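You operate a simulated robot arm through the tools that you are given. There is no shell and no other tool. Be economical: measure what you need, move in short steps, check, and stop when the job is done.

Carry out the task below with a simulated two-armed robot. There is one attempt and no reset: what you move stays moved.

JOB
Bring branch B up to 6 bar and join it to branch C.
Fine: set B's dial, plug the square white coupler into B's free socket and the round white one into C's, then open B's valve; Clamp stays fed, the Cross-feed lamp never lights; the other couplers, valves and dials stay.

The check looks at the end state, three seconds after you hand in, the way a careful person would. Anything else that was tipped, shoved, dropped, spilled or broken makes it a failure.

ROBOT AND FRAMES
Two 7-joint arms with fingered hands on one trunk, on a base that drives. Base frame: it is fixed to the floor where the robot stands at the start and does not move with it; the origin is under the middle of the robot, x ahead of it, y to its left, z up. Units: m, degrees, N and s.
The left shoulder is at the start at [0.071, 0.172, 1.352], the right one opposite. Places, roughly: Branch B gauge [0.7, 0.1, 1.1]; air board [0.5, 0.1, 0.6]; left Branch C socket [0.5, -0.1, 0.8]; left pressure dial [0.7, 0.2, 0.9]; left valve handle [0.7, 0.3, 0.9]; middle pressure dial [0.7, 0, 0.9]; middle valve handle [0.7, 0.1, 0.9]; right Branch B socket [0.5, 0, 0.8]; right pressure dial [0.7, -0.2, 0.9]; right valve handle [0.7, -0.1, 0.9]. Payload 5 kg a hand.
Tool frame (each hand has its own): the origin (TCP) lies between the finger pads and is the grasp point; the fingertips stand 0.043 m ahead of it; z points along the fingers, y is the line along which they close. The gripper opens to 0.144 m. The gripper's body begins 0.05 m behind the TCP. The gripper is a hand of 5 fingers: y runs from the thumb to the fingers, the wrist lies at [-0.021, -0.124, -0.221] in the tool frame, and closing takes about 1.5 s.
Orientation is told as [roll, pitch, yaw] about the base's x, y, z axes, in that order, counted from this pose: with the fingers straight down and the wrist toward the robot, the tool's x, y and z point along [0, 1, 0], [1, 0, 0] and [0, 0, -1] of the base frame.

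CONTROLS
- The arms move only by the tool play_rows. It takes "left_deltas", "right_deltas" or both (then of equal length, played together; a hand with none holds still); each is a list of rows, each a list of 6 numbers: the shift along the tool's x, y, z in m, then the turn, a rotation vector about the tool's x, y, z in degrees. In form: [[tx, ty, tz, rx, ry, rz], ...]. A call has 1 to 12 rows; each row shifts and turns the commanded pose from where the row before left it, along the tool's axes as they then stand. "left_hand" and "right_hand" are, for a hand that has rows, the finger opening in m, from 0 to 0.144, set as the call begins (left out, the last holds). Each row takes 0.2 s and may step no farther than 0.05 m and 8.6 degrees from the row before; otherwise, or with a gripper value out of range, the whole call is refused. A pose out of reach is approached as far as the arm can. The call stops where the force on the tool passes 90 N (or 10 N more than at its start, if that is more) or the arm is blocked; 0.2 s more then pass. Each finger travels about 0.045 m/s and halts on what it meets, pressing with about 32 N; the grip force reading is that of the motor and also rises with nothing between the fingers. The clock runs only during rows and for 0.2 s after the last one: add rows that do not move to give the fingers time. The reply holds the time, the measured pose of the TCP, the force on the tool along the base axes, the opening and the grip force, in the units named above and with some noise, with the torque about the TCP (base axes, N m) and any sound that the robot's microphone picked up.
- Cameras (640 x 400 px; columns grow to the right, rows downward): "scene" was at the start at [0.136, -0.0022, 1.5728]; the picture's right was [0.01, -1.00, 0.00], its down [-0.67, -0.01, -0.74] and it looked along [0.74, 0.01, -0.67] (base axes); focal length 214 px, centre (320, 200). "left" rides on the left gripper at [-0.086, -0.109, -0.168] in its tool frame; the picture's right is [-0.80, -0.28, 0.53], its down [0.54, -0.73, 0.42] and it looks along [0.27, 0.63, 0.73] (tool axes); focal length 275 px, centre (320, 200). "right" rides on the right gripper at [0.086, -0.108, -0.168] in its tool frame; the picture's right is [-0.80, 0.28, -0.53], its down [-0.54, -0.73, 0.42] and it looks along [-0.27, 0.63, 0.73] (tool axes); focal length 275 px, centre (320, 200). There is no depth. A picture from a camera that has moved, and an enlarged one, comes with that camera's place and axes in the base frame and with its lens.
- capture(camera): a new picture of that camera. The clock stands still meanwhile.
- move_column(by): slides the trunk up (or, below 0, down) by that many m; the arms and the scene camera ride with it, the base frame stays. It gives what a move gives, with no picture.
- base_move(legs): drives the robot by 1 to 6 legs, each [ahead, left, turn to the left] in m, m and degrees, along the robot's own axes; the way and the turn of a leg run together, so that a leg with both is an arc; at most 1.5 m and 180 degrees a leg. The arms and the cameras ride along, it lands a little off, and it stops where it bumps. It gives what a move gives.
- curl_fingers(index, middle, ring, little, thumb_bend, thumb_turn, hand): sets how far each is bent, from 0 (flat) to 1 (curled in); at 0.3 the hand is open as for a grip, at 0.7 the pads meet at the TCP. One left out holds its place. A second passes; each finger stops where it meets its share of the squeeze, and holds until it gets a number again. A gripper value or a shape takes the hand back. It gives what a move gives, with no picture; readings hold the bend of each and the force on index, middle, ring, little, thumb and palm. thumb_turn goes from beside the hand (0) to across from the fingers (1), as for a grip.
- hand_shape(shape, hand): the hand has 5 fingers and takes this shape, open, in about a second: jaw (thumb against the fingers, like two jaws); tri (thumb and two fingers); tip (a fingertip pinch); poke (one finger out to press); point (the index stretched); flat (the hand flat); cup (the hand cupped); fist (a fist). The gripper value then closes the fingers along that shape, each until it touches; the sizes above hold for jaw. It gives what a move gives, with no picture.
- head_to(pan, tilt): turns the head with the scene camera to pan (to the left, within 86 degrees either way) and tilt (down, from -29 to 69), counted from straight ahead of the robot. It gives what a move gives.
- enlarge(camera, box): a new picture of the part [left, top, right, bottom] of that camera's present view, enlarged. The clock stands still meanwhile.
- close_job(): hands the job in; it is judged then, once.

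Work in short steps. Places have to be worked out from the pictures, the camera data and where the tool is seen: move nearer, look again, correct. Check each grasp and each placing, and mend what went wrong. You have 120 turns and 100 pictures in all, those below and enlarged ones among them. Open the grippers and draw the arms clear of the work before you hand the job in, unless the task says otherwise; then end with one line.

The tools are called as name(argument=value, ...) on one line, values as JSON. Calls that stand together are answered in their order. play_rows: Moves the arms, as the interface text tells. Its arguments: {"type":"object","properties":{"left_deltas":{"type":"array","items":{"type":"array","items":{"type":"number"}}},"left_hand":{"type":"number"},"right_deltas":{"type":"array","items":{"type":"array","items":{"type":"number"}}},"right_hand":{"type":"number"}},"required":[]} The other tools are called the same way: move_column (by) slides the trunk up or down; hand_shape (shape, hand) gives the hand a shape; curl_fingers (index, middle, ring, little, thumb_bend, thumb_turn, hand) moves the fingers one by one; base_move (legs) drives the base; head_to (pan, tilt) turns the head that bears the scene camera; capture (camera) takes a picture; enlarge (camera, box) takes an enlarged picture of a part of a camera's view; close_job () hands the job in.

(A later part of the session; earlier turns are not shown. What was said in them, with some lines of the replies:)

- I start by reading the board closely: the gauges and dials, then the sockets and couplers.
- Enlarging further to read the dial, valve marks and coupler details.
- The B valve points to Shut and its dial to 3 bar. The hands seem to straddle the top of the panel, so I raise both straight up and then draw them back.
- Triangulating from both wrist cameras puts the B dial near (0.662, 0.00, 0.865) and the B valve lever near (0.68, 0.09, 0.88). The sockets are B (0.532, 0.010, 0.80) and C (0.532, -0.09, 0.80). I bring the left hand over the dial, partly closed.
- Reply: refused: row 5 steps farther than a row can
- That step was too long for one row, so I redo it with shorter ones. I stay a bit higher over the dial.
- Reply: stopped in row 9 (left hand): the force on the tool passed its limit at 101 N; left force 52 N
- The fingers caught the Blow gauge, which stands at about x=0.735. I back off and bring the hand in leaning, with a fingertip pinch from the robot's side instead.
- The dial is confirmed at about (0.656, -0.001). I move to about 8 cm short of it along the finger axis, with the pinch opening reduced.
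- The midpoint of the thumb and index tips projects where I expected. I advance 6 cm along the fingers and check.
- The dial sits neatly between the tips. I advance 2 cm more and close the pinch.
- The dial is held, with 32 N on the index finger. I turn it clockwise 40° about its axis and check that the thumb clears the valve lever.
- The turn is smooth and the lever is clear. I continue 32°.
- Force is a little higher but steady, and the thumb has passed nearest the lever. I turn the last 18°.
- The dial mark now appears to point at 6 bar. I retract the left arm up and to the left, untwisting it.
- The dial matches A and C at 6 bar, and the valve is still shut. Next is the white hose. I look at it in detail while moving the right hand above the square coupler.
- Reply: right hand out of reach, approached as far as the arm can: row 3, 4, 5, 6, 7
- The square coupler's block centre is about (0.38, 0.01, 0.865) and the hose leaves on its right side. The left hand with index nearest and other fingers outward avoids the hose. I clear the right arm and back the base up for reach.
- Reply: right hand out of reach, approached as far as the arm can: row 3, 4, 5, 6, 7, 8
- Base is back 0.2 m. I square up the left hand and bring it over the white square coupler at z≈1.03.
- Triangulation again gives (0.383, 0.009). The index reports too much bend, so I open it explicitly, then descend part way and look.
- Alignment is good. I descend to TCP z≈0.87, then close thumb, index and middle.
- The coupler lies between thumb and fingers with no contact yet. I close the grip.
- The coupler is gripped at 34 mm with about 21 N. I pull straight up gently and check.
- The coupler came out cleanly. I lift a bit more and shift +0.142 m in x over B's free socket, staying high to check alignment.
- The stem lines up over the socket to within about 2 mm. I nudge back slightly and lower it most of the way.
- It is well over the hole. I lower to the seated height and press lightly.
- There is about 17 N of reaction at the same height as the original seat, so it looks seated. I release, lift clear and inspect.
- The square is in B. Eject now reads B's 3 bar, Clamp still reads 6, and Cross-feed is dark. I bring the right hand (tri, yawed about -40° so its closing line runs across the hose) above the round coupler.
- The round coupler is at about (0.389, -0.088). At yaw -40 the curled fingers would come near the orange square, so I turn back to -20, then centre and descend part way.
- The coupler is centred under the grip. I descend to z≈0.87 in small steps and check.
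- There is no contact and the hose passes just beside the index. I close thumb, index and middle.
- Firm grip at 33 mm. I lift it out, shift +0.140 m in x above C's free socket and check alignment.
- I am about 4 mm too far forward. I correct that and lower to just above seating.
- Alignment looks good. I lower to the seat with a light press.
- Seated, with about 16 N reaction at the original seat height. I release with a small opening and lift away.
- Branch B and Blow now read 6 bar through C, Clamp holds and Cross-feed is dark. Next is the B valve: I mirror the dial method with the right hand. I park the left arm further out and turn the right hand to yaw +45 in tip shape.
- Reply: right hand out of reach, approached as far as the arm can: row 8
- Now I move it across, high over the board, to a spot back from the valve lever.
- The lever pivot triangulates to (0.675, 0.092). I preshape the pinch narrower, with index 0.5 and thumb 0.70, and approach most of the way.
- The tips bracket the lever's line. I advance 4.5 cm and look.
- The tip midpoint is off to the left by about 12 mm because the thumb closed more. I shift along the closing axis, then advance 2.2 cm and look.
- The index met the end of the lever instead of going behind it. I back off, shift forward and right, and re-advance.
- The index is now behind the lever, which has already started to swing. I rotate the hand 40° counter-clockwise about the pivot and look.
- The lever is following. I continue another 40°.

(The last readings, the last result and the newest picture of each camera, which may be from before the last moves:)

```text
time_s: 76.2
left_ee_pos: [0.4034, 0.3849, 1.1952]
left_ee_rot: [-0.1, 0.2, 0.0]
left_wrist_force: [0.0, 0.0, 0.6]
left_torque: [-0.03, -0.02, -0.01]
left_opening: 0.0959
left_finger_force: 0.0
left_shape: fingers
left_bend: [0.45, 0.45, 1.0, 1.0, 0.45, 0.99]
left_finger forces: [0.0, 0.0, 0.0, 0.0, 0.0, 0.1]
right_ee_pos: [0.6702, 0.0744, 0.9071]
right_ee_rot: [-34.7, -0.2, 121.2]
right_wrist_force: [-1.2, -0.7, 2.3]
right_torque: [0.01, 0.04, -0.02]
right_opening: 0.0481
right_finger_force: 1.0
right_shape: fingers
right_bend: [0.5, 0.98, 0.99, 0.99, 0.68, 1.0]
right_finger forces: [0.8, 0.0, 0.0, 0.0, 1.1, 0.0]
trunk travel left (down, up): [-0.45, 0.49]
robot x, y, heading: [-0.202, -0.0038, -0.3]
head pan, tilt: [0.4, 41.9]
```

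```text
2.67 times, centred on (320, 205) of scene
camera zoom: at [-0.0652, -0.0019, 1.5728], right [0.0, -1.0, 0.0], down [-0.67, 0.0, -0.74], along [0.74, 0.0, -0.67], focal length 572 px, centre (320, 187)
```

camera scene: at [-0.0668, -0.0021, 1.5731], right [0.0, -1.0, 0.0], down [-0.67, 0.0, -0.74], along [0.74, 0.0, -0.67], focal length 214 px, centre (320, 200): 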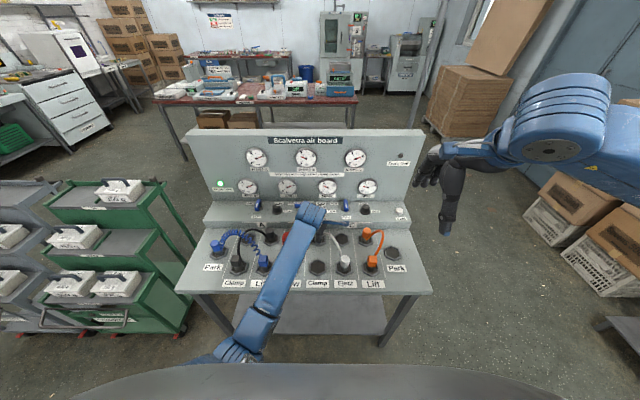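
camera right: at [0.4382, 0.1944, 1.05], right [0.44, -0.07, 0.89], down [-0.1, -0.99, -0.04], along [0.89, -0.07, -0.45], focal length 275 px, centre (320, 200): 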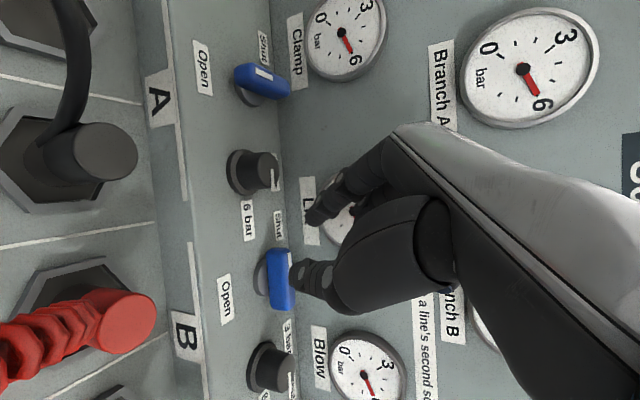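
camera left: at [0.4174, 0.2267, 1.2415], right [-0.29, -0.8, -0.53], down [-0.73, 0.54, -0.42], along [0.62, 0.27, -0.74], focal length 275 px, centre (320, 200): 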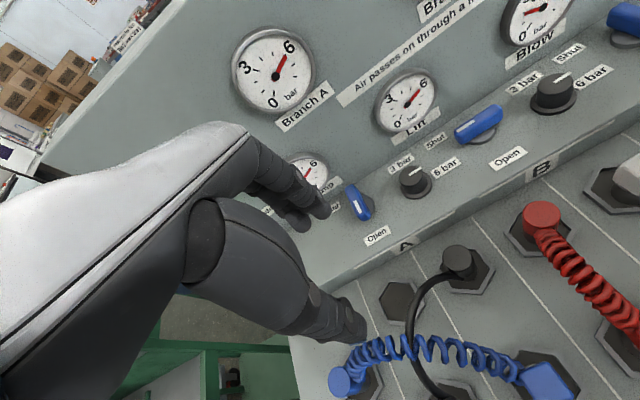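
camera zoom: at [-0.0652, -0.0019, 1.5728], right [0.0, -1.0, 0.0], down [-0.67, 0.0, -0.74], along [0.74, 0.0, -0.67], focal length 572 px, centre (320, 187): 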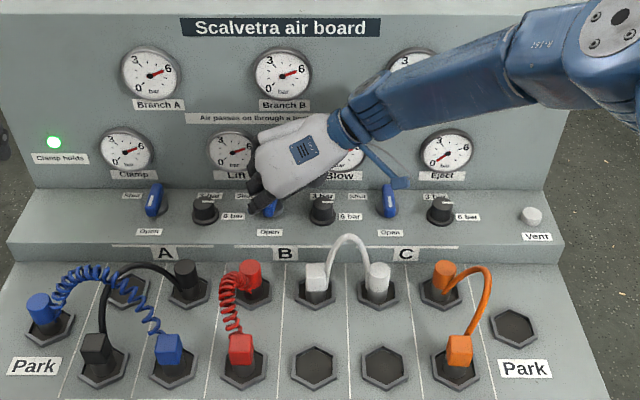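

The lever is nearly at Open. I add about 12° more with the force limit as guard, then open the fingers slightly and check.

play_rows(right_deltas=[[-0.0011, -0.0012, 0.0008, -3.44, 0, -4.91], [-0.0011, -0.0012, 0.0008, -3.44, 0, -4.91], [0, 0, 0, 0, 0, 0]])

enlarge(camera="right", box=[160, 150, 400, 350])

enlarge(camera="scene", box=[240, 180, 400, 240])

```text
time_s: 77.0
left_ee_pos: [0.4014, 0.3849, 1.1951]
left_ee_rot: [-0.1, 0.3, 0.0]
left_wrist_force: [-0.3, -0.2, 0.3]
left_torque: [-0.01, 0.0, -0.02]
left_opening: 0.0959
left_finger_force: 0.0
left_shape: fingers
left_bend: [0.45, 0.45, 1.0, 1.0, 0.45, 0.99]
left_finger forces: [0.1, 0.0, 0.0, 0.0, 0.0, 0.1]
right_ee_pos: [0.6742, 0.0731, 0.907]
right_ee_rot: [-34.8, -0.2, 133.1]
right_wrist_force: [-0.1, -1.7, -0.4]
right_torque: [-0.09, 0.0, -0.12]
right_opening: 0.0487
right_finger_force: 1.7
right_shape: fingers
right_bend: [0.49, 0.98, 0.99, 0.99, 0.67, 0.99]
right_finger forces: [0.9, 0.1, 0.1, 0.0, 2.5, 0.1]
trunk travel left (down, up): [-0.45, 0.49]
robot x, y, heading: [-0.1995, -0.0033, -0.1]
head pan, tilt: [0.4, 41.9]
```

```text
2.00 times, centred on (280, 250) of right
camera zoom: at [0.6272, -0.1201, 0.9959], right [0.06, 0.44, 0.89], down [1.0, -0.06, -0.04], along [0.04, 0.89, -0.45], focal length 551 px, centre (400, 100)
```

zoom: 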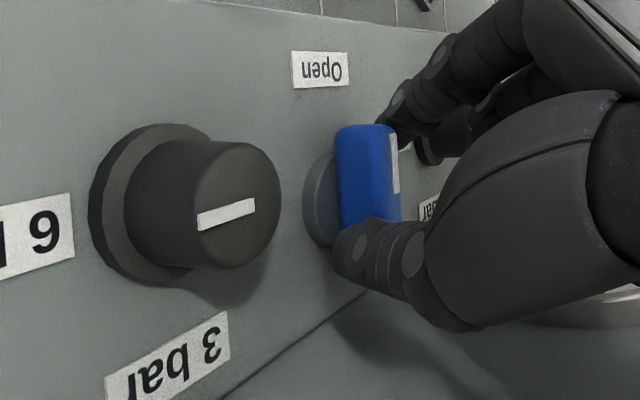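

```text
4.00 times, centred on (320, 210) of scene
camera zoom: at [-0.0657, -0.0025, 1.5728], right [0.0, -1.0, 0.0], down [-0.67, 0.0, -0.74], along [0.74, 0.0, -0.67], focal length 858 px, centre (320, 160)
```

zoom: 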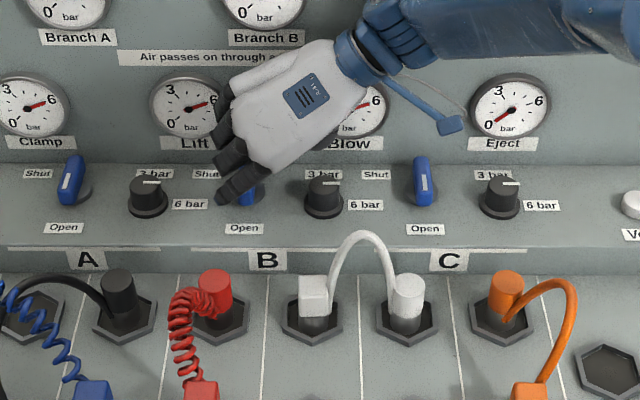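

The lever looks aligned with Open. I open the fingers slightly, back straight out and check.

curl_fingers(hand="right", index=0.42, thumb_bend=0.64)

play_rows(right_deltas=[[0, 0, -0.015, 0, 0, 0], [0, 0, -0.025, 0, 0, 0], [0, 0, -0.04, 0, 0, 0], [0, 0, -0.04, 0, 0, 0], [0, 0, -0.04, 0, 0, 0], [0, 0, -0.04, 0, 0, 0]])

enlarge(camera="scene", box=[200, 130, 440, 280])

capture(camera="right")

```text
time_s: 78.0
left_ee_pos: [0.4015, 0.3853, 1.1952]
left_ee_rot: [-0.2, 0.3, 0.0]
left_wrist_force: [0.4, 0.8, -0.9]
left_torque: [-0.02, 0.02, -0.03]
left_opening: 0.0962
left_finger_force: 0.0
left_shape: fingers
left_bend: [0.45, 0.45, 1.0, 1.0, 0.45, 0.99]
left_finger forces: [0.0, 0.0, 0.1, 0.1, 0.1, 0.1]
right_ee_pos: [0.6752, 0.0735, 0.9064]
right_ee_rot: [-34.9, -0.2, 133.1]
right_wrist_force: [0.6, -0.7, 1.1]
right_torque: [0.03, -0.02, 0.0]
right_opening: 0.067
right_finger_force: 0.1
right_shape: fingers
right_bend: [0.42, 0.98, 0.99, 0.99, 0.64, 1.0]
right_finger forces: [0.0, 0.1, 0.0, 0.0, 0.1, 0.0]
trunk travel left (down, up): [-0.45, 0.49]
robot x, y, heading: [-0.2014, -0.004, -0.4]
head pan, tilt: [0.4, 41.9]
```

```text
time_s: 79.4
left_ee_pos: [0.3996, 0.384, 1.1963]
left_ee_rot: [0.0, 0.2, 0.0]
left_wrist_force: [-1.1, -0.7, 1.0]
left_torque: [0.05, -0.07, 0.0]
left_opening: 0.0959
left_finger_force: 0.1
left_shape: fingers
left_bend: [0.45, 0.45, 1.0, 1.0, 0.45, 0.99]
left_finger forces: [0.1, 0.1, 0.1, 0.0, 0.1, 0.0]
right_ee_pos: [0.5893, -0.0073, 1.0724]
right_ee_rot: [-34.9, -0.2, 133.1]
right_wrist_force: [-0.7, 0.0, -0.3]
right_torque: [-0.04, -0.07, -0.04]
right_opening: 0.0674
right_finger_force: 0.0
right_shape: fingers
right_bend: [0.42, 0.98, 0.99, 0.99, 0.64, 1.0]
right_finger forces: [0.1, 0.0, 0.0, 0.0, 0.0, 0.1]
trunk travel left (down, up): [-0.45, 0.49]
robot x, y, heading: [-0.1978, 0.0, -0.3]
head pan, tilt: [0.4, 41.9]
```

```text
2.67 times, centred on (320, 205) of scene
camera zoom: at [-0.0679, -0.003, 1.5729], right [0.0, -1.0, 0.0], down [-0.67, 0.0, -0.74], along [0.74, 0.0, -0.67], focal length 572 px, centre (320, 187)
```

zoom: 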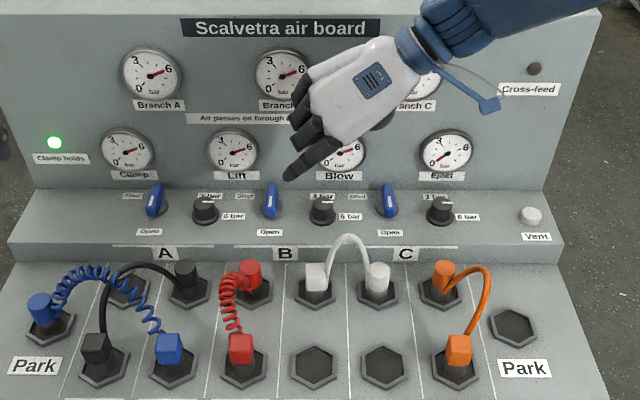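

```text
18 pictures are left
camera right: at [0.5416, -0.1999, 1.1614], right [0.06, 0.44, 0.89], down [1.0, -0.06, -0.04], along [0.04, 0.89, -0.45], focal length 275 px, centre (320, 200)
```

right: 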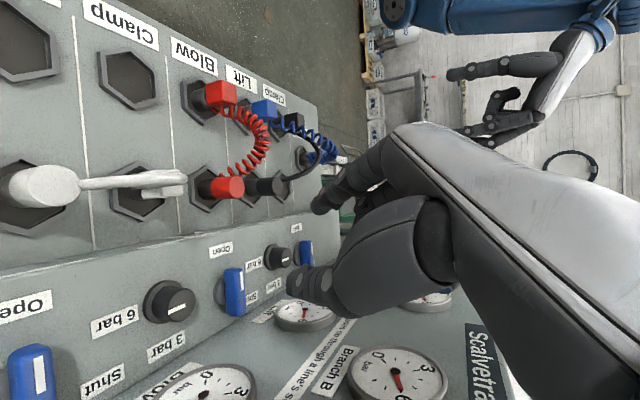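

B's lever is parallel to A's and C's. I draw the right arm clear and unwind it.

play_rows(right_deltas=[[0, 0, -0.04, 0, 0, 0], [0, 0, -0.04, 0, 0, 0], [0, 0, -0.03, 0, 7, 0], [0, 0, -0.02, 0, 7, 0], [0, 0, 0, 0, 7, 0], [0, 0, 0, 0, 7, 0], [0, 0, 0, 0, 7, 0]])

play_rows(right_deltas=[[0, 0, 0, 0, 0, 8.5], [0, 0, 0, 0, 0, 8.5], [0, 0, 0, 0, 0, 8.5], [0, 0, 0, 0, 0, 8.5], [0, 0, 0, 0, 0, 8.5], [0, 0, 0, 0, 0, 8.5], [0, 0, 0, 0, 0, 8.5], [0, 0, 0, 0, 0, 8.5], [0, 0, 0, 0, 0, 8.5], [0, 0, 0, 0, 0, 8.5], [0, 0, 0, 0, 0, 8.5], [0, 0, 0, 0, 0, 8.5]])

hand_shape(shape="jaw", hand="right")

hand_shape(shape="jaw", hand="left")

```text
time_s: 81.0
left_ee_pos: [0.4019, 0.3862, 1.1956]
left_ee_rot: [-0.2, 0.2, 0.1]
left_wrist_force: [-0.5, 0.2, -0.2]
left_torque: [-0.04, -0.02, 0.0]
left_opening: 0.0958
left_finger_force: 0.1
left_shape: fingers
left_bend: [0.45, 0.45, 1.0, 1.0, 0.45, 0.99]
left_finger forces: [0.0, 0.1, 0.0, 0.0, 0.0, 0.0]
right_ee_pos: [0.4668, 0.1445, 1.2229]
right_ee_rot: [-0.2, -0.9, 132.7]
right_wrist_force: [-0.2, 1.0, -0.3]
right_torque: [-0.02, -0.02, -0.02]
right_opening: 0.0678
right_finger_force: 0.0
right_shape: fingers
right_bend: [0.42, 0.98, 0.99, 0.99, 0.64, 1.0]
right_finger forces: [0.1, 0.1, 0.0, 0.0, 0.1, 0.1]
right hand out of reach, approached as far as the arm can: row 2, 3, 4, 5, 6, 7
trunk travel left (down, up): [-0.45, 0.49]
robot x, y, heading: [-0.204, 0.0013, -0.2]
head pan, tilt: [0.4, 41.9]
```

```text
time_s: 83.6
left_ee_pos: [0.4017, 0.3851, 1.1956]
left_ee_rot: [-0.1, 0.2, 0.0]
left_wrist_force: [1.4, -0.5, 0.0]
left_torque: [-0.02, 0.01, 0.02]
left_opening: 0.0958
left_finger_force: 0.1
left_shape: fingers
left_bend: [0.45, 0.45, 1.0, 1.0, 0.45, 0.99]
left_finger forces: [0.1, 0.0, 0.0, 0.0, 0.1, 0.0]
right_ee_pos: [0.409, 0.1837, 1.2338]
right_ee_rot: [0.8, -0.5, 36.8]
right_wrist_force: [-1.0, 0.8, 0.5]
right_torque: [0.03, 0.0, 0.02]
right_opening: 0.0676
right_finger_force: 0.1
right_shape: fingers
right_bend: [0.42, 0.98, 0.99, 0.99, 0.64, 1.0]
right_finger forces: [0.1, 0.0, 0.1, 0.1, 0.0, 0.0]
right hand out of reach, approached as far as the arm can: row 9, 10, 11, 12
trunk travel left (down, up): [-0.45, 0.49]
robot x, y, heading: [-0.2007, -0.0003, -0.2]
head pan, tilt: [0.4, 41.9]
```

```text
time_s: 84.5
left_ee_pos: [0.4023, 0.3848, 1.1955]
left_ee_rot: [-0.1, 0.3, 0.0]
left_wrist_force: [-1.0, 0.7, 1.0]
left_torque: [-0.04, 0.02, -0.01]
left_opening: 0.0961
left_finger_force: 0.1
left_shape: fingers
left_bend: [0.45, 0.45, 1.0, 1.0, 0.45, 0.99]
left_finger forces: [0.0, 0.1, 0.0, 0.0, 0.0, 0.0]
right_ee_pos: [0.4093, 0.185, 1.2319]
right_ee_rot: [0.6, -0.4, 37.1]
right_wrist_force: [0.4, -0.1, -0.1]
right_torque: [-0.01, 0.02, -0.02]
right_opening: 0.1432
right_finger_force: 0.1
right_shape: jaw
right_bend: [0.3, 0.3, 0.3, 0.3, 0.3, 0.98]
right_finger forces: [0.0, 0.0, 0.0, 0.0, 0.0, 0.0]
trunk travel left (down, up): [-0.45, 0.49]
robot x, y, heading: [-0.2018, 0.0, -0.3]
head pan, tilt: [0.4, 41.9]
```

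```text
time_s: 85.4
left_ee_pos: [0.4018, 0.3844, 1.1952]
left_ee_rot: [-0.1, 0.3, 0.0]
left_wrist_force: [-0.1, -0.2, -0.5]
left_torque: [0.01, -0.01, -0.01]
left_opening: 0.1435
left_finger_force: 0.0
left_shape: jaw
left_bend: [0.3, 0.3, 0.3, 0.3, 0.3, 0.98]
left_finger forces: [0.0, 0.0, 0.1, 0.0, 0.0, 0.1]
right_ee_pos: [0.4087, 0.1843, 1.2333]
right_ee_rot: [0.6, -0.4, 37.1]
right_wrist_force: [1.0, -0.3, 0.2]
right_torque: [0.02, -0.01, 0.0]
right_opening: 0.1436
right_finger_force: 0.0
right_shape: jaw
right_bend: [0.3, 0.3, 0.3, 0.3, 0.3, 0.98]
right_finger forces: [0.0, 0.1, 0.0, 0.1, 0.0, 0.0]
trunk travel left (down, up): [-0.45, 0.49]
robot x, y, heading: [-0.1977, 0.0028, -0.1]
head pan, tilt: [0.4, 41.9]
```

The right hand wandered left within its reach limits. I move it over to the right, clear of the board, then inspect the final state.

play_rows(right_deltas=[[-0.036, -0.027, 0, 0, 0, 0], [-0.036, -0.027, 0, 0, 0, 0], [-0.036, -0.027, 0, 0, 0, 0], [-0.036, -0.027, 0, 0, 0, 0], [-0.036, -0.027, 0, 0, 0, 0], [-0.036, -0.027, 0, 0, 0, 0], [-0.036, -0.027, 0, 0, 0, 0], [-0.036, -0.027, 0, 0, 0, 0], [-0.036, -0.027, 0, 0, 0, 0], [-0.036, -0.027, 0, 0, 0, 0], [-0.036, -0.027, 0, 0, 0, 0]])

capture(camera="scene")

enlarge(camera="scene", box=[210, 135, 430, 225])

enlarge(camera="scene", box=[240, 190, 400, 290])

```text
time_s: 87.8
left_ee_pos: [0.404, 0.3836, 1.1949]
left_ee_rot: [-0.2, 0.4, 0.1]
left_wrist_force: [1.2, 2.0, -0.8]
left_torque: [-0.19, 0.15, -0.03]
left_opening: 0.1438
left_finger_force: 0.0
left_shape: jaw
left_bend: [0.3, 0.3, 0.3, 0.3, 0.3, 0.98]
left_finger forces: [0.0, 0.0, 0.0, 0.1, 0.0, 0.1]
right_ee_pos: [0.3631, -0.1602, 1.2484]
right_ee_rot: [0.3, 0.0, 37.4]
right_wrist_force: [2.4, -9.1, 2.4]
right_torque: [0.88, 0.18, -0.07]
right_opening: 0.1439
right_finger_force: 0.1
right_shape: jaw
right_bend: [0.3, 0.3, 0.3, 0.3, 0.3, 0.98]
right_finger forces: [0.1, 0.0, 0.0, 0.1, 0.0, 0.1]
right hand out of reach, approached as far as the arm can: row 1, 2, 3, 4, 5, 6
trunk travel left (down, up): [-0.45, 0.49]
robot x, y, heading: [-0.2005, 0.0019, -0.0]
head pan, tilt: [0.4, 41.9]
```

```text
17 pictures are left
camera scene: at [-0.0637, -0.0032, 1.5726], right [0.0, -1.0, 0.0], down [-0.67, 0.0, -0.74], along [0.74, 0.0, -0.67], focal length 214 px, centre (320, 200)
```

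scene: 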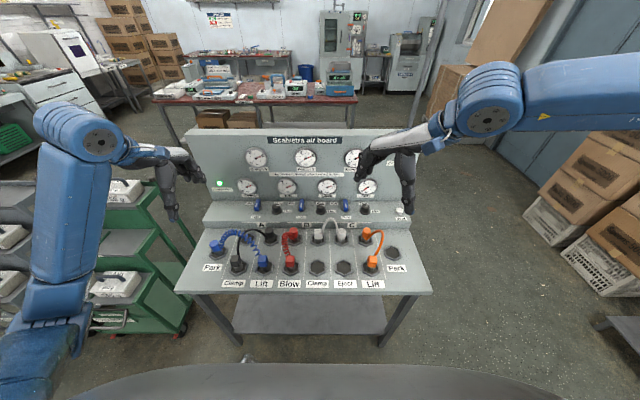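

```text
2.91 times, centred on (320, 180) of scene
camera zoom: at [-0.0637, -0.0032, 1.5726], right [0.0, -1.0, 0.0], down [-0.67, 0.0, -0.74], along [0.74, 0.0, -0.67], focal length 624 px, centre (320, 258)
```

zoom: 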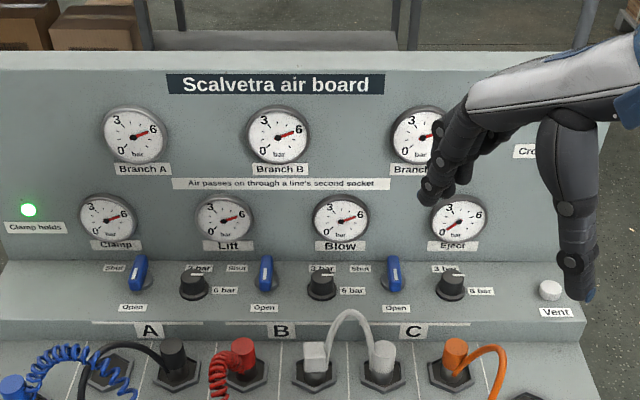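

```text
4.00 times, centred on (320, 240) of scene
camera zoom: at [-0.0637, -0.0032, 1.5726], right [0.0, -1.0, 0.0], down [-0.67, 0.0, -0.74], along [0.74, 0.0, -0.67], focal length 858 px, centre (320, 40)
```

zoom: 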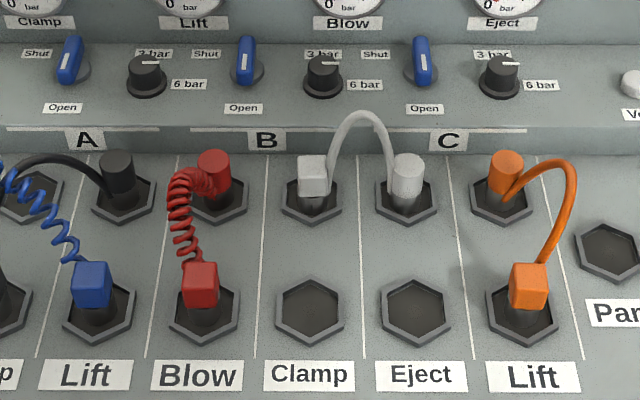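

All levers, dials and couplers look right. I move the right hand further aside and do a final look at the Cross-feed lamp.

play_rows(right_deltas=[[-0.032, -0.024, 0, 0, 0, 0], [-0.032, -0.024, 0, 0, 0, 0], [-0.032, -0.024, 0, 0, 0, 0], [-0.032, -0.024, 0, 0, 0, 0], [0, 0, 0, 0, 0, 0], [0, 0, 0, 0, 0, 0]])

enlarge(camera="scene", box=[190, 125, 450, 300])

```text
time_s: 89.2
left_ee_pos: [0.4006, 0.3856, 1.1952]
left_ee_rot: [-0.2, 0.3, 0.0]
left_wrist_force: [0.0, 0.4, 0.8]
left_torque: [0.0, 0.0, 0.03]
left_opening: 0.1434
left_finger_force: 0.1
left_shape: jaw
left_bend: [0.3, 0.3, 0.3, 0.3, 0.3, 0.98]
left_finger forces: [0.0, 0.0, 0.0, 0.1, 0.0, 0.0]
right_ee_pos: [0.3597, -0.3204, 1.248]
right_ee_rot: [0.6, -0.4, 37.1]
right_wrist_force: [0.6, -0.1, -0.3]
right_torque: [0.04, -0.01, -0.02]
right_opening: 0.1437
right_finger_force: 0.1
right_shape: jaw
right_bend: [0.3, 0.3, 0.3, 0.3, 0.3, 0.98]
right_finger forces: [0.0, 0.0, 0.0, 0.0, 0.0, 0.0]
trunk travel left (down, up): [-0.45, 0.49]
robot x, y, heading: [-0.201, -0.0016, -0.3]
head pan, tilt: [0.4, 41.9]
```

```text
2.29 times, centred on (320, 212) of scene
camera zoom: at [-0.0657, -0.002, 1.5728], right [0.0, -1.0, 0.0], down [-0.67, 0.0, -0.74], along [0.74, 0.0, -0.67], focal length 490 px, centre (320, 171)
```

zoom: 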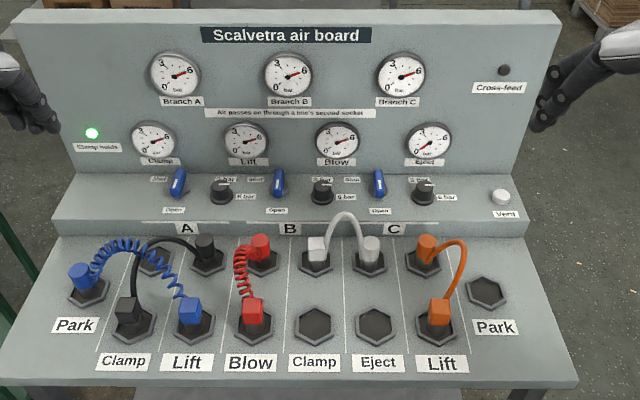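

The end state is as wanted: B reads 6 bar and is joined to C, its valve is open, Clamp is green and Cross-feed is dark. The arms are clear and the hands open, so I hand in.

close_job()

```text
The job is handed in.
```

Branch B reads 6 bar and is joined to branch C by the white hose, with its valve open; Clamp stayed fed and the Cross-feed lamp was dark in every check.
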